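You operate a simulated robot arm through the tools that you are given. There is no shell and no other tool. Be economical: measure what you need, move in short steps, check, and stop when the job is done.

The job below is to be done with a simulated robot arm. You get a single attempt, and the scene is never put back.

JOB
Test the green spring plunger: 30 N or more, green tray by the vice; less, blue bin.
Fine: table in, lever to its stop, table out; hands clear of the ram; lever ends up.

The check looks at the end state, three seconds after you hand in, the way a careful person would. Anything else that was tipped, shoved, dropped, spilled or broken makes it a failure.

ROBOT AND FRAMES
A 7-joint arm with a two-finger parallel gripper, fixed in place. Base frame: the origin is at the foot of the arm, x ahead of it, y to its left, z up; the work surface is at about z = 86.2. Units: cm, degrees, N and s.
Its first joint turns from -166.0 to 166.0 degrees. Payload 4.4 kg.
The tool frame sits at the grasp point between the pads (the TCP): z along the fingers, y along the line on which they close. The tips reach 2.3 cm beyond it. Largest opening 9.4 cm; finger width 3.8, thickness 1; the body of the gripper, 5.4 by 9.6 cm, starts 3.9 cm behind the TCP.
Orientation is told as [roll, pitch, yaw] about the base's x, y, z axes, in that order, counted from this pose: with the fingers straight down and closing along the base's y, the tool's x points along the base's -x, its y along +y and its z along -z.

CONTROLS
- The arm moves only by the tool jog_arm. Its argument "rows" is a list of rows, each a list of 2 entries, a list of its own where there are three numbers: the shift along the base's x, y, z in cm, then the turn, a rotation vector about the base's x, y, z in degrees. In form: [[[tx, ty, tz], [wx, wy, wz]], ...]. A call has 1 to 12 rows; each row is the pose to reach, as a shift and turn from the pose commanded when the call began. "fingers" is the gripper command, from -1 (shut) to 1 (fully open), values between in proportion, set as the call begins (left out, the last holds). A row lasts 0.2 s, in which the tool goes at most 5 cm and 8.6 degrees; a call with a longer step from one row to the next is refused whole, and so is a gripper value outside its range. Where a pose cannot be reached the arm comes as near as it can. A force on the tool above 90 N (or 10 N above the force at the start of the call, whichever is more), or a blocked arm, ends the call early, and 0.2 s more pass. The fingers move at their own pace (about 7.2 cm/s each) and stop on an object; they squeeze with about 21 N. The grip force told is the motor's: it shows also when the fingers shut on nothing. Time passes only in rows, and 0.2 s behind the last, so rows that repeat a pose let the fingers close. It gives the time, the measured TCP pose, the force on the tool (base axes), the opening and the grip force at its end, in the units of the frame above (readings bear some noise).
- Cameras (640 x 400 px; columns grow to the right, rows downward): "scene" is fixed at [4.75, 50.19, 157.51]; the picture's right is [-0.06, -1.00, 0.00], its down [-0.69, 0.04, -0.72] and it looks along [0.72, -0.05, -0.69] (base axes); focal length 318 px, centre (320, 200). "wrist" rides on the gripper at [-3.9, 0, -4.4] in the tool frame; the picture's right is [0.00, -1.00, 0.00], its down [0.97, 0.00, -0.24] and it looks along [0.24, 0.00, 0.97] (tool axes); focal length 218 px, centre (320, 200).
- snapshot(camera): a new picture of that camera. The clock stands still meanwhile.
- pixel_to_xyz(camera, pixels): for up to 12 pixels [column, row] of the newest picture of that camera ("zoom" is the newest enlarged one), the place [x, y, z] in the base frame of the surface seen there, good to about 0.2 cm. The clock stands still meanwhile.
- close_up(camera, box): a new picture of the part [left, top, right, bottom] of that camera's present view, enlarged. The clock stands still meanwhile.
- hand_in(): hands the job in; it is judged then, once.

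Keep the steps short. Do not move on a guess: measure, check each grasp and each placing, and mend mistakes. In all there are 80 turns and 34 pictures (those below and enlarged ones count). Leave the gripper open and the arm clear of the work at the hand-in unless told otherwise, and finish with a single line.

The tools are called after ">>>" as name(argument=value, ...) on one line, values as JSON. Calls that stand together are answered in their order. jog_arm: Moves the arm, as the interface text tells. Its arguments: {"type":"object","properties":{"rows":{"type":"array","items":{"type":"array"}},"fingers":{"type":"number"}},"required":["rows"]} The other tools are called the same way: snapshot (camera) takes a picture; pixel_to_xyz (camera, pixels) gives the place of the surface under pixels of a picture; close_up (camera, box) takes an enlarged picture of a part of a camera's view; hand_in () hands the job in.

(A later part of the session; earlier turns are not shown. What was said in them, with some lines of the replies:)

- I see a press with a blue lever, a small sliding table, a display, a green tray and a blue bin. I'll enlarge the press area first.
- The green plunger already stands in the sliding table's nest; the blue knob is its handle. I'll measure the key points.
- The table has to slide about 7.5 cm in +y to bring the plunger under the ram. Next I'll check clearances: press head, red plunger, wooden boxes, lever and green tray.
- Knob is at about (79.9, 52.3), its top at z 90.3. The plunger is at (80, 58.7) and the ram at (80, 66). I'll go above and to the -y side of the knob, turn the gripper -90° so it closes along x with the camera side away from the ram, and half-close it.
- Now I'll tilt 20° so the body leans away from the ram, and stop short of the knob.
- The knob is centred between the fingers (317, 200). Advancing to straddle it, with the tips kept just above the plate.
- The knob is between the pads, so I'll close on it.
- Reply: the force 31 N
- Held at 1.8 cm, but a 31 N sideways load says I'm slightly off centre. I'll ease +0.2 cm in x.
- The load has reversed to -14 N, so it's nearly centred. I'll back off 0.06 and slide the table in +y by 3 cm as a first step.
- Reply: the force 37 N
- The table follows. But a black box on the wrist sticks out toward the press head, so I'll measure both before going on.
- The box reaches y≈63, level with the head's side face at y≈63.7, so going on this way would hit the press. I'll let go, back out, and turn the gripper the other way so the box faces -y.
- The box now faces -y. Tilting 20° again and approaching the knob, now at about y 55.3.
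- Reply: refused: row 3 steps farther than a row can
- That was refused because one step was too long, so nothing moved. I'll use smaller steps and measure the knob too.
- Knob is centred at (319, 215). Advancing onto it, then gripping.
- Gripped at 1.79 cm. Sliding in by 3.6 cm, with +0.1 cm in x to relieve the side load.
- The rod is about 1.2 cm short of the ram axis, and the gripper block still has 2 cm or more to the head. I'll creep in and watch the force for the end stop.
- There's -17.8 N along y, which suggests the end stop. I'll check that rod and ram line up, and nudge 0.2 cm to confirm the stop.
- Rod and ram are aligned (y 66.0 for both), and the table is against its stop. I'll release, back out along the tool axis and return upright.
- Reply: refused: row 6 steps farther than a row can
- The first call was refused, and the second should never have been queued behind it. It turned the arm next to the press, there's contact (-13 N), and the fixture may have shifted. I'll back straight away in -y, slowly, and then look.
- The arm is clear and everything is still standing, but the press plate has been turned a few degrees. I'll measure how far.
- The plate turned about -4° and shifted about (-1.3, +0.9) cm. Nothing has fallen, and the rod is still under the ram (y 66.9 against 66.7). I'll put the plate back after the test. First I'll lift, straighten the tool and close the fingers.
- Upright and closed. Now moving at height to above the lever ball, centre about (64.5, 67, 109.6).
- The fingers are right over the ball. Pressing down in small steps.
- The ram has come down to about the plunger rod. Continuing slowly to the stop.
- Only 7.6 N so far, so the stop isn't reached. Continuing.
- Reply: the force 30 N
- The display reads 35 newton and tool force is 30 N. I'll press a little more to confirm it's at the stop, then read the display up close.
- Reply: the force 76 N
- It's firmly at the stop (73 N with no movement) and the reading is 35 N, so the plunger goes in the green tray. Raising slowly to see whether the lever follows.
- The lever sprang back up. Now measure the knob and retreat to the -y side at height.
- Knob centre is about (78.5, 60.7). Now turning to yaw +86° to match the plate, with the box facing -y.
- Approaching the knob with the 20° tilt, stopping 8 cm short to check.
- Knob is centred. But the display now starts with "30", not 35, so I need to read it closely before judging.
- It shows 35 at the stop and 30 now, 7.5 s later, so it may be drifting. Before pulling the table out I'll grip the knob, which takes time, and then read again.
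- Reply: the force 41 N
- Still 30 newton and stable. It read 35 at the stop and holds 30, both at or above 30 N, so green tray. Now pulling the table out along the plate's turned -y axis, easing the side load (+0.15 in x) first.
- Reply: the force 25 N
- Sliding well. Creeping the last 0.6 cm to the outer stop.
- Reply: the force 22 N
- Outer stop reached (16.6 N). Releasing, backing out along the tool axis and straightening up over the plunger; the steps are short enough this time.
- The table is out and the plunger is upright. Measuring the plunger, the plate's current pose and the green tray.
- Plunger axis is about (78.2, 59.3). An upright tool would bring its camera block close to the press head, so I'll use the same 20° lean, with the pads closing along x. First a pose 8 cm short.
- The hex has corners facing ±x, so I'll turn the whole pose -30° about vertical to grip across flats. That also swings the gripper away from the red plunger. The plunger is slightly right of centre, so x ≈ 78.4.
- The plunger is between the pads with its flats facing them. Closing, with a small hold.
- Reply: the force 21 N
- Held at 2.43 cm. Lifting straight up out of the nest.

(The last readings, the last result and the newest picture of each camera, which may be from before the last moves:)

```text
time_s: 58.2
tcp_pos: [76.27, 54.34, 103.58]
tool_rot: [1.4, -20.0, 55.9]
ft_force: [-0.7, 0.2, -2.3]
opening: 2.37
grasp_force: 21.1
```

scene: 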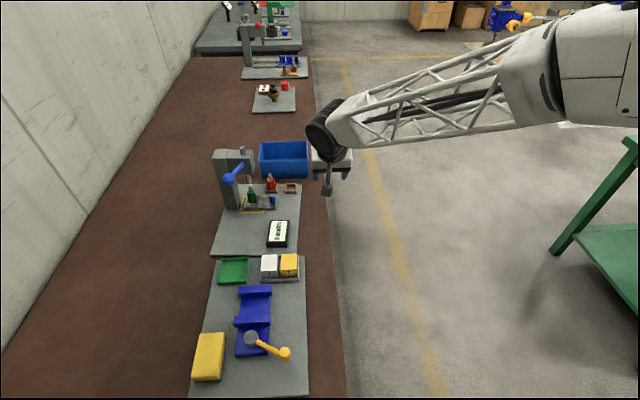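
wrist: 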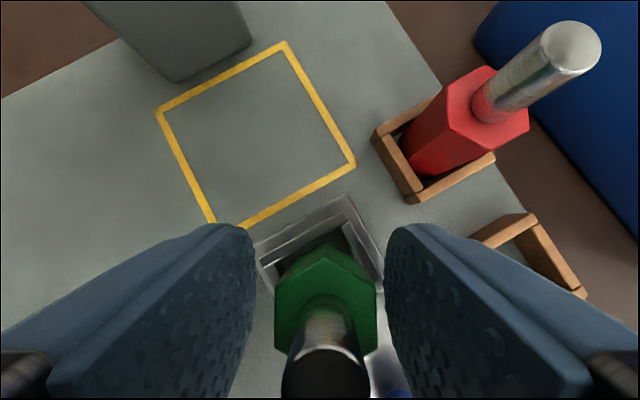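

Plunger lifted cleanly. Moving in -x past the lever on the -y side, then over to the tray at (53, 69.6).

>>> jog_arm(rows=[[[-4.6, 0, 0], [0, 0, 0]], [[-9.2, 0, 0], [0, 0, 0]], [[-13.8, 0, 0], [0, 0, 0]], [[-18.4, 0, 0], [0, 0, 0]], [[-23.2, 0, 0], [0, 0, 0]], [[-23.2, 4, -1], [0, 0, 0]], [[-23.2, 8, -2], [0, 0, 0]], [[-23.2, 12, -3], [0, 0, 0]], [[-23.2, 15.3, -4], [0, 0, 0]], [[-23.2, 15.3, -7], [0, 0, 0]], [[-23.2, 15.3, -7], [0, 0, 0]]])

>>> close_up(camera="scene", box=[160, 200, 320, 300])

```text
time_s: 60.6
tcp_pos: [53.23, 69.56, 96.56]
tool_rot: [1.4, -19.9, 55.7]
ft_force: [0.6, 0.2, -1.0]
opening: 2.35
grasp_force: 21.2
```

```text
4.00 times, centred on (240, 250) of scene
```

zoom: 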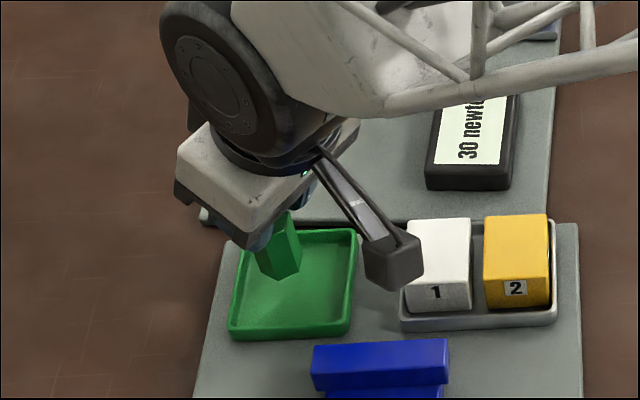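

The plunger hangs over the tray. The wrist box hangs near the white block, so I'll check its height before lowering 6 cm.

>>> pixel_to_xyz(camera="zoom", pixels=[[393, 270], [390, 285], [415, 280], [440, 235], [520, 225], [279, 276], [285, 240], [300, 265], [262, 262]])

```text
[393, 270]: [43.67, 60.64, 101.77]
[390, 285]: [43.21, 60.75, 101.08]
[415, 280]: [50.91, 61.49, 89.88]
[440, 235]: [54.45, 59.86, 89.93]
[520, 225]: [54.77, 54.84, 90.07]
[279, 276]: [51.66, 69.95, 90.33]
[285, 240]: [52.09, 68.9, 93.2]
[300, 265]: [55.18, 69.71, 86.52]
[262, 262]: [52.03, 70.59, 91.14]
```

>>> pixel_to_xyz(camera="zoom", pixels=[[380, 350], [340, 355], [430, 350], [400, 390], [295, 218], [301, 258], [257, 250], [265, 271], [291, 225], [296, 240]])

```text
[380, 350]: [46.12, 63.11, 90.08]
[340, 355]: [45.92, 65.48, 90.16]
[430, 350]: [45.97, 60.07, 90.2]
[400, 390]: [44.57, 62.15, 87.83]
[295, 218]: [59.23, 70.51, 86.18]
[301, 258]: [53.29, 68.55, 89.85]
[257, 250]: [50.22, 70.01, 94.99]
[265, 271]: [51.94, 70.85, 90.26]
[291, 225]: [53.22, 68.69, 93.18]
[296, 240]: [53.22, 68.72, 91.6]
```

The box stays well above the vice (top at 90.2). The plunger hangs vertical with its bottom at about z 90 and the tray floor at 86.4. Lowering 3.0 cm, then creeping.

>>> jog_arm(rows=[[[0, 0, -1], [0, 0, 0]], [[0, 0, -2], [0, 0, 0]], [[0, 0, -2.7], [0, 0, 0]], [[0, 0, -3.0], [0, 0, 0]], [[0, 0, -3.0], [0, 0, 0]]])

>>> jog_arm(rows=[[[0, 0, -0.15], [0, 0, 0]], [[0, 0, -0.3], [0, 0, 0]], [[0, 0, -0.3], [0, 0, 0]]])

```text
time_s: 61.8
tcp_pos: [53.22, 69.67, 93.55]
tool_rot: [1.5, -20.0, 55.9]
ft_force: [-0.3, 0.6, -0.9]
opening: 2.35
grasp_force: 21.3
```

```text
time_s: 62.6
tcp_pos: [53.34, 69.64, 93.33]
tool_rot: [1.3, -20.1, 55.7]
ft_force: [-2.5, -2.2, 16.4]
opening: 2.37
grasp_force: 21.1
```

Contact (16 N). Easing 0.1 cm up, then opening to 3.8 cm.

>>> jog_arm(rows=[[[0, 0, 0.12], [0, 0, 0]], [[0, 0, 0.12], [0, 0, 0]]])

>>> jog_arm(rows=[[[0, 0, 0], [0, 0, 0]], [[0, 0, 0], [0, 0, 0]], [[0, 0, 0], [0, 0, 0]]], fingers=-0.15)

>>> pixel_to_xyz(camera="scene", pixels=[[234, 272]])

```text
time_s: 63.2
tcp_pos: [53.3, 69.57, 93.44]
tool_rot: [1.4, -20.0, 55.9]
ft_force: [3.1, 1.4, 8.5]
opening: 2.38
grasp_force: 20.7
```

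```text
time_s: 64.0
tcp_pos: [53.25, 69.51, 93.44]
tool_rot: [1.4, -19.9, 55.9]
ft_force: [0.2, 0.1, 0.7]
opening: 4.01
grasp_force: 0.0
```

```text
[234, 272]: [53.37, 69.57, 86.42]
```

Released. Backing out along the tool axis, then up and clear.

>>> jog_arm(rows=[[[-0.17, -0.3, 0.94], [0, 0, 0]], [[-0.5, -0.9, 2.8], [0, 0, 0]], [[-1, -1.8, 5.6], [0, 0, 0]], [[-1.4, -2.5, 8], [0, 0, 0]], [[-1.4, -5, 11], [0, 0, 0]], [[-1.4, -8, 14], [0, 0, 0]], [[-1.4, -12, 16], [0, 0, 0]], [[-1.4, -16, 18], [0, 0, 0]], [[-1.4, -20, 20], [0, 0, 0]], [[-1.4, -24, 22], [0, 0, 0]]])

>>> snapshot(camera="scene")

```text
time_s: 66.2
tcp_pos: [51.78, 45.57, 115.34]
tool_rot: [1.5, -19.9, 55.8]
ft_force: [0.0, 0.3, 0.0]
opening: 3.98
grasp_force: 0.1
```

```text
1 pictures are left
```

scene: 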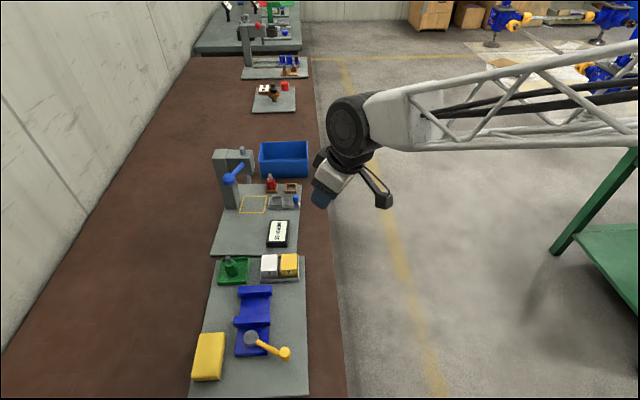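

The plunger stands in the green tray, the lever is up and the table is out. What's left is the press plate I shoved, about 1.3 cm and 4° off. The finger position is known, so I can push it back accurately. I'll push the table slab's front face in +x, which by its offset from the centre also turns the plate back. First turn and go to a safe start.

>>> jog_arm(rows=[[[3, 0, 0], [0, 0, 6.8]], [[6, 0, 0], [0, 0, 13.6]], [[9, 0, 0], [0, 0, 20.4]], [[12, 0, -1], [0, 0, 27.2]], [[15, 0, -3], [0, 0, 34.1]], [[18, 1, -6], [0, 0, 34.1]], [[21.2, 3, -9], [0, 0, 34.1]], [[21.2, 3, -9], [0, 0, 34.1]]], fingers=-1)

>>> pixel_to_xyz(camera="scene", pixels=[[233, 263], [231, 272], [272, 207], [284, 208], [297, 208], [281, 221], [289, 222], [222, 208], [237, 208], [220, 234], [216, 245], [298, 230]])

```text
time_s: 68.0
tcp_pos: [73.0, 48.74, 106.45]
tool_rot: [1.4, -20.0, 89.9]
ft_force: [-0.4, 0.2, 0.4]
opening: 0.03
grasp_force: 20.8
```

```text
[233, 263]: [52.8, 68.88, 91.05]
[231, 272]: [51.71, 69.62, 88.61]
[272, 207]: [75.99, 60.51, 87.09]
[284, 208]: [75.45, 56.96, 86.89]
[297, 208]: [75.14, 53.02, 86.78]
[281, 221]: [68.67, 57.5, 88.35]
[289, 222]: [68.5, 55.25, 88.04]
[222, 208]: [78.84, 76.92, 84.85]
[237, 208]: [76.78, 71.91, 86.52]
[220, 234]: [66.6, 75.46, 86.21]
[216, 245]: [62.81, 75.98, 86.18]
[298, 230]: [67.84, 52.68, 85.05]
```

Slab front face is at x ≈ 75.5. I'll lower the closed fingers in front of it, with the face at x 74 and the tips just above the plate.

>>> jog_arm(rows=[[[0, 2.5, -3.2], [0, 0, 0]], [[0, 5, -6.3], [0, 0, 0]], [[0, 7.5, -9.4], [0, 0, 0]], [[0, 8.3, -11.9], [0, 0, 0]], [[0, 9.2, -14.3], [0, 0, 0]], [[0, 10, -16.4], [0, 0, 0]], [[0, 10.26, -16.9], [0, 0, 0]], [[0, 10.26, -16.9], [0, 0, 0]]])

```text
time_s: 69.8
tcp_pos: [72.98, 58.84, 89.67]
tool_rot: [1.5, -19.9, 90.0]
ft_force: [-0.3, 0.3, -0.1]
opening: 0.01
grasp_force: 20.8
```

Down another 0.35 cm, then push slowly in +x.

>>> jog_arm(rows=[[[0, 0, -0.2], [0, 0, 0]], [[0, 0, -0.35], [0, 0, 0]], [[0.5, 0, -0.35], [0, 0, 0]], [[1.0, 0, -0.35], [0, 0, 0]], [[1.3, 0, -0.35], [0, 0, 0]], [[1.5, 0, -0.35], [0, 0, 0]], [[1.65, 0, -0.35], [0, 0, 0]], [[1.8, 0, -0.35], [0, 0, 0]]])

```text
time_s: 71.6
tcp_pos: [74.81, 58.86, 89.12]
tool_rot: [1.5, -20.0, 89.9]
ft_force: [0.4, -0.1, 0.8]
opening: 0.03
grasp_force: 21.0
```

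No contact yet. Continuing in 0.15 cm steps.

>>> jog_arm(rows=[[[0.15, 0, 0], [0, 0, 0]], [[0.3, 0, 0], [0, 0, 0]], [[0.45, 0, 0], [0, 0, 0]], [[0.6, 0, 0], [0, 0, 0]], [[0.6, 0, 0], [0, 0, 0]]])

```text
time_s: 72.8
tcp_pos: [75.42, 58.82, 89.17]
tool_rot: [1.5, -20.0, 89.9]
ft_force: [-24.5, 1.8, 5.2]
opening: 0.03
grasp_force: 21.3
```

Contact at -24.5 N. Pushing on to see whether the force plateaus, meaning it slides, or climbs.

>>> jog_arm(rows=[[[0.1, 0, 0], [0, 0, 0]], [[0.2, 0, 0], [0, 0, 0]], [[0.3, 0, 0], [0, 0, 0]], [[0.4, 0, 0], [0, 0, 0]]])

```text
time_s: 73.8
tcp_pos: [75.79, 58.89, 89.15]
tool_rot: [1.3, -19.9, 89.9]
ft_force: [-25.1, -0.5, 7.2]
opening: 0.0
grasp_force: 21.5
```

The plateau at 25 N means the plate is sliding. On to TCP x ≈ 76.3, then back off and measure.

>>> jog_arm(rows=[[[0.1, 0, 0], [0, 0, 0]], [[0.2, 0, 0], [0, 0, 0]], [[0.3, 0, 0], [0, 0, 0]], [[0.4, 0, 0], [0, 0, 0]], [[0.5, 0, 0], [0, 0, 0]], [[0.5, 0, 0], [0, 0, 0]]])

>>> jog_arm(rows=[[[-0.5, 0, 0], [0, 0, 0]], [[-1.2, 0, 0], [0, 0, 0]], [[-1.2, -1, 3], [0, 0, 0]], [[-1.2, -2.5, 7], [0, 0, 0]], [[-1.2, -5, 11], [0, 0, 0]], [[-1.2, -8, 15], [0, 0, 0]], [[-1.2, -12, 17], [0, 0, 0]]])

>>> snapshot(camera="scene")

```text
time_s: 75.2
tcp_pos: [76.32, 58.85, 89.05]
tool_rot: [1.5, -19.9, 89.9]
ft_force: [-23.9, 1.9, 6.5]
opening: 0.01
grasp_force: 20.9
```

```text
time_s: 76.8
tcp_pos: [75.14, 46.86, 105.97]
tool_rot: [1.5, -19.9, 89.9]
ft_force: [-0.3, 0.0, -0.8]
opening: 0.01
grasp_force: 20.7
```

```text
0 pictures are left
```

scene: 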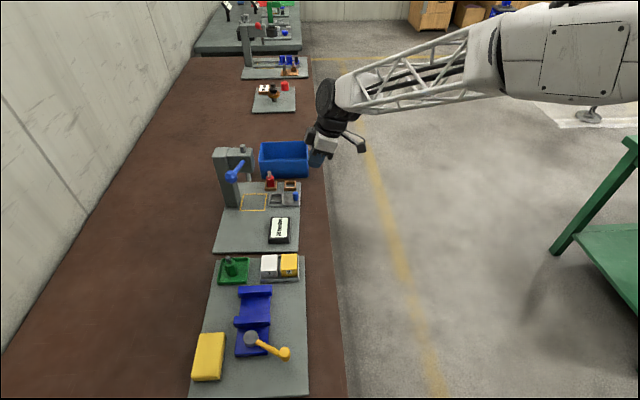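

The plate moved and everything is upright. That was the last picture, so I'll measure its pose from it.

>>> pixel_to_xyz(camera="scene", pixels=[[245, 195], [240, 210], [266, 210], [266, 195], [272, 206], [284, 206], [297, 206], [213, 250], [297, 250], [217, 240], [222, 222], [300, 182]])

>>> pixel_to_xyz(camera="scene", pixels=[[299, 200], [298, 220], [297, 240], [300, 200], [299, 220], [298, 240], [211, 250], [212, 248], [216, 239], [219, 230], [230, 252], [280, 252]])

```text
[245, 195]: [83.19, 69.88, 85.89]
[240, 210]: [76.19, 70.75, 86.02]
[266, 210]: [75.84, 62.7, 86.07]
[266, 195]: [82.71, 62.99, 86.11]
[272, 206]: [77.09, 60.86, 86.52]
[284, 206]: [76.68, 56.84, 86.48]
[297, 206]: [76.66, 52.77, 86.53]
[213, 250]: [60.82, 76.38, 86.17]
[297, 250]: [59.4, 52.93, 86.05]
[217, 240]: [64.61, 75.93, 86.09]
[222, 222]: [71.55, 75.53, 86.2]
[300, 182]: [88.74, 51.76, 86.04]
```

```text
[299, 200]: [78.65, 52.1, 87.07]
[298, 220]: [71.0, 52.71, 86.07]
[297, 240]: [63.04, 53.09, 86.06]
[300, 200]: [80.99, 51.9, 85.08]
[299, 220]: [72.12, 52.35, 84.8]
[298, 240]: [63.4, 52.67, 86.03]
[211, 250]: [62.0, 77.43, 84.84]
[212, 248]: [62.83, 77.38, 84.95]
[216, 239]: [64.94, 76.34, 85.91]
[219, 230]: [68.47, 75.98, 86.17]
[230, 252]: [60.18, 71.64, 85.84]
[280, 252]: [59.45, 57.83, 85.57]
```

The pose is now about (-0.6, +0.65) cm and -2.4° off. The slab's original face corresponds to TCP x ≈ 76.75, so I'll repeat the same push by 0.4 cm more along the same path.

>>> jog_arm(rows=[[[0, 4, -2], [0, 0, 0]], [[0, 7, -6], [0, 0, 0]], [[0, 9.5, -10], [0, 0, 0]], [[0, 11, -14], [0, 0, 0]], [[0, 12, -16.9], [0, 0, 0]], [[0.6, 12, -16.9], [0, 0, 0]], [[1.0, 12, -16.9], [0, 0, 0]], [[1.2, 12, -16.9], [0, 0, 0]], [[1.35, 12, -16.9], [0, 0, 0]], [[1.5, 12, -16.9], [0, 0, 0]], [[1.62, 12, -16.9], [0, 0, 0]], [[1.62, 12, -16.9], [0, 0, 0]]])

>>> pixel_to_xyz(camera="scene", pixels=[[271, 220], [270, 225], [269, 232], [268, 240], [274, 225], [272, 235], [268, 222], [266, 232], [238, 172], [231, 174]])

```text
time_s: 79.4
tcp_pos: [76.68, 59.01, 89.17]
tool_rot: [1.3, -19.9, 89.8]
ft_force: [-25.6, 1.2, 5.5]
opening: 0.0
grasp_force: 21.7
```

```text
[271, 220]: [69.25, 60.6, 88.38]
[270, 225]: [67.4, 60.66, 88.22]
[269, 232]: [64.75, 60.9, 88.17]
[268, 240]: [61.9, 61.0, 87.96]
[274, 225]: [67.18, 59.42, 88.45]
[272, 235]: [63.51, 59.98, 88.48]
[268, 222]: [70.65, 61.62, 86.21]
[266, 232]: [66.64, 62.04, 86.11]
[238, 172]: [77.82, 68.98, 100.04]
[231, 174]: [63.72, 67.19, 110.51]
```

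That force plateau means the slab is back in line. The display side is too close to the lever to work blind, so I'll use the rehearsed knob grip instead. At the start the knob sat at (80.05, 52.2) against its outer stop, so gripping it and bringing it there pulls the plate home too. Retreat first.

>>> jog_arm(rows=[[[-0.6, 0, 0], [0, 0, 0]], [[-1.2, 0, 0], [0, 0, 0]], [[-1.2, -1, 3], [0, 0, 0]], [[-1.2, -2.5, 7], [0, 0, 0]], [[-1.2, -5, 10], [0, 0, 0]], [[-1, -8, 11], [0, 0, 0]], [[1.5, -9, 11], [0, 0, 0]], [[3.35, -9, 9.5], [0, 0, 0]], [[3.35, -9, 9.1], [0, 0, 0]]])

>>> pixel_to_xyz(camera="scene", pixels=[[295, 195], [295, 197], [295, 199], [294, 197], [297, 197]])

```text
time_s: 81.4
tcp_pos: [80.06, 49.75, 98.38]
tool_rot: [1.4, -20.0, 89.8]
ft_force: [0.0, 0.2, -0.1]
opening: 0.0
grasp_force: 21.2
```

```text
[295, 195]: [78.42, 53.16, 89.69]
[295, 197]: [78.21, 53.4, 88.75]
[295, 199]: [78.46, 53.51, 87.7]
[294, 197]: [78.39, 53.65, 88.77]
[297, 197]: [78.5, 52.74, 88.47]
```

Knob is now at about (79.5, 53.2). Open to 4 cm, lower over it, then close.

>>> jog_arm(rows=[[[-0.4, 0.6, 0], [0, 0, 0]], [[-0.4, 0.6, 0], [0, 0, 0]], [[-0.4, 1.5, -2.5], [0, 0, 0]], [[-0.4, 2.4, -5], [0, 0, 0]], [[-0.4, 3.3, -7.6], [0, 0, 0]], [[-0.4, 3.3, -7.6], [0, 0, 0]]], fingers=-0.15)

>>> jog_arm(rows=[[[0, 0, 0], [0, 0, 0]], [[0, 0, 0], [0, 0, 0]], [[0, 0, 0], [0, 0, 0]]], fingers=-1)

```text
time_s: 82.8
tcp_pos: [79.66, 53.4, 90.74]
tool_rot: [1.3, -19.9, 89.9]
ft_force: [-0.2, -0.2, -0.4]
opening: 3.99
grasp_force: 0.1
```

```text
time_s: 83.6
tcp_pos: [79.82, 53.16, 90.72]
tool_rot: [1.3, -20.0, 89.9]
ft_force: [19.4, -1.4, -0.6]
opening: 1.82
grasp_force: 20.9
```

Gripped (1.82 cm). Moving slowly to the original knob place: +0.35 in x, -0.9 in y.

>>> jog_arm(rows=[[[0.1, -0.1, 0], [0, 0, 0]], [[0.2, -0.25, 0], [0, 0, 0]], [[0.3, -0.4, 0], [0, 0, 0]], [[0.35, -0.55, 0], [0, 0, 0]], [[0.35, -0.7, 0], [0, 0, 0]], [[0.35, -0.85, 0], [0, 0, 0]], [[0.35, -0.95, 0], [0, 0, 0]], [[0.35, -0.95, 0], [0, 0, 0]]])

```text
time_s: 85.4
tcp_pos: [79.98, 52.22, 90.67]
tool_rot: [1.4, -19.9, 89.9]
ft_force: [-9.0, 17.5, 0.7]
opening: 1.79
grasp_force: 21.3
```

The knob reads at its original place, with 17.5 N against the stop. Releasing and backing out, fingers open and upright, clear of the work.

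>>> jog_arm(rows=[[[0, 0.1, 0], [0, 0, 0]], [[0, 0.1, 0], [0, 0, 0]], [[0, 0.1, 0], [0, 0, 0]], [[0, -0.4, 1.3], [0, 0, 0]], [[0, -1.5, 4.6], [0, 0, 0]], [[0, -2.8, 8], [0, 0, 0]], [[-2, -5, 11], [-7, 0, 0]], [[-4, -7, 14], [-14, 0, 0]], [[-6, -9, 17], [-20, 0, 0]], [[-8, -11, 20], [-20, 0, 0]], [[-11, -13, 23], [-20, 0, 0]], [[-14, -14, 26], [-20, 0, 0]]], fingers=-0.15)

```text
time_s: 88.0
tcp_pos: [66.09, 38.25, 116.64]
tool_rot: [1.4, 0.1, 89.9]
ft_force: [0.1, -1.4, 0.1]
opening: 4.04
grasp_force: 0.0
```

Clear of everything. Opening the gripper fully, then handing in.

>>> jog_arm(rows=[[[0, 0, 0], [0, 0, 0]], [[0, 0, 0], [0, 0, 0]], [[0, 0, 0], [0, 0, 0]]], fingers=1)

>>> hand_in()

```text
time_s: 88.8
tcp_pos: [66.07, 38.25, 116.75]
tool_rot: [1.5, 0.0, 89.8]
ft_force: [-0.5, -0.5, -0.1]
opening: 9.38
grasp_force: 0.2
```

```text
The job is handed in.
```

Green plunger read 35 N at the lever's stop (display then held 30 N), so it stands in the green tray with the table out and the lever up; on the way my arm shoved the press plate about 1.5 cm and 4°, and I pushed it most of the way back but, with no pictures left, could not check its final position.
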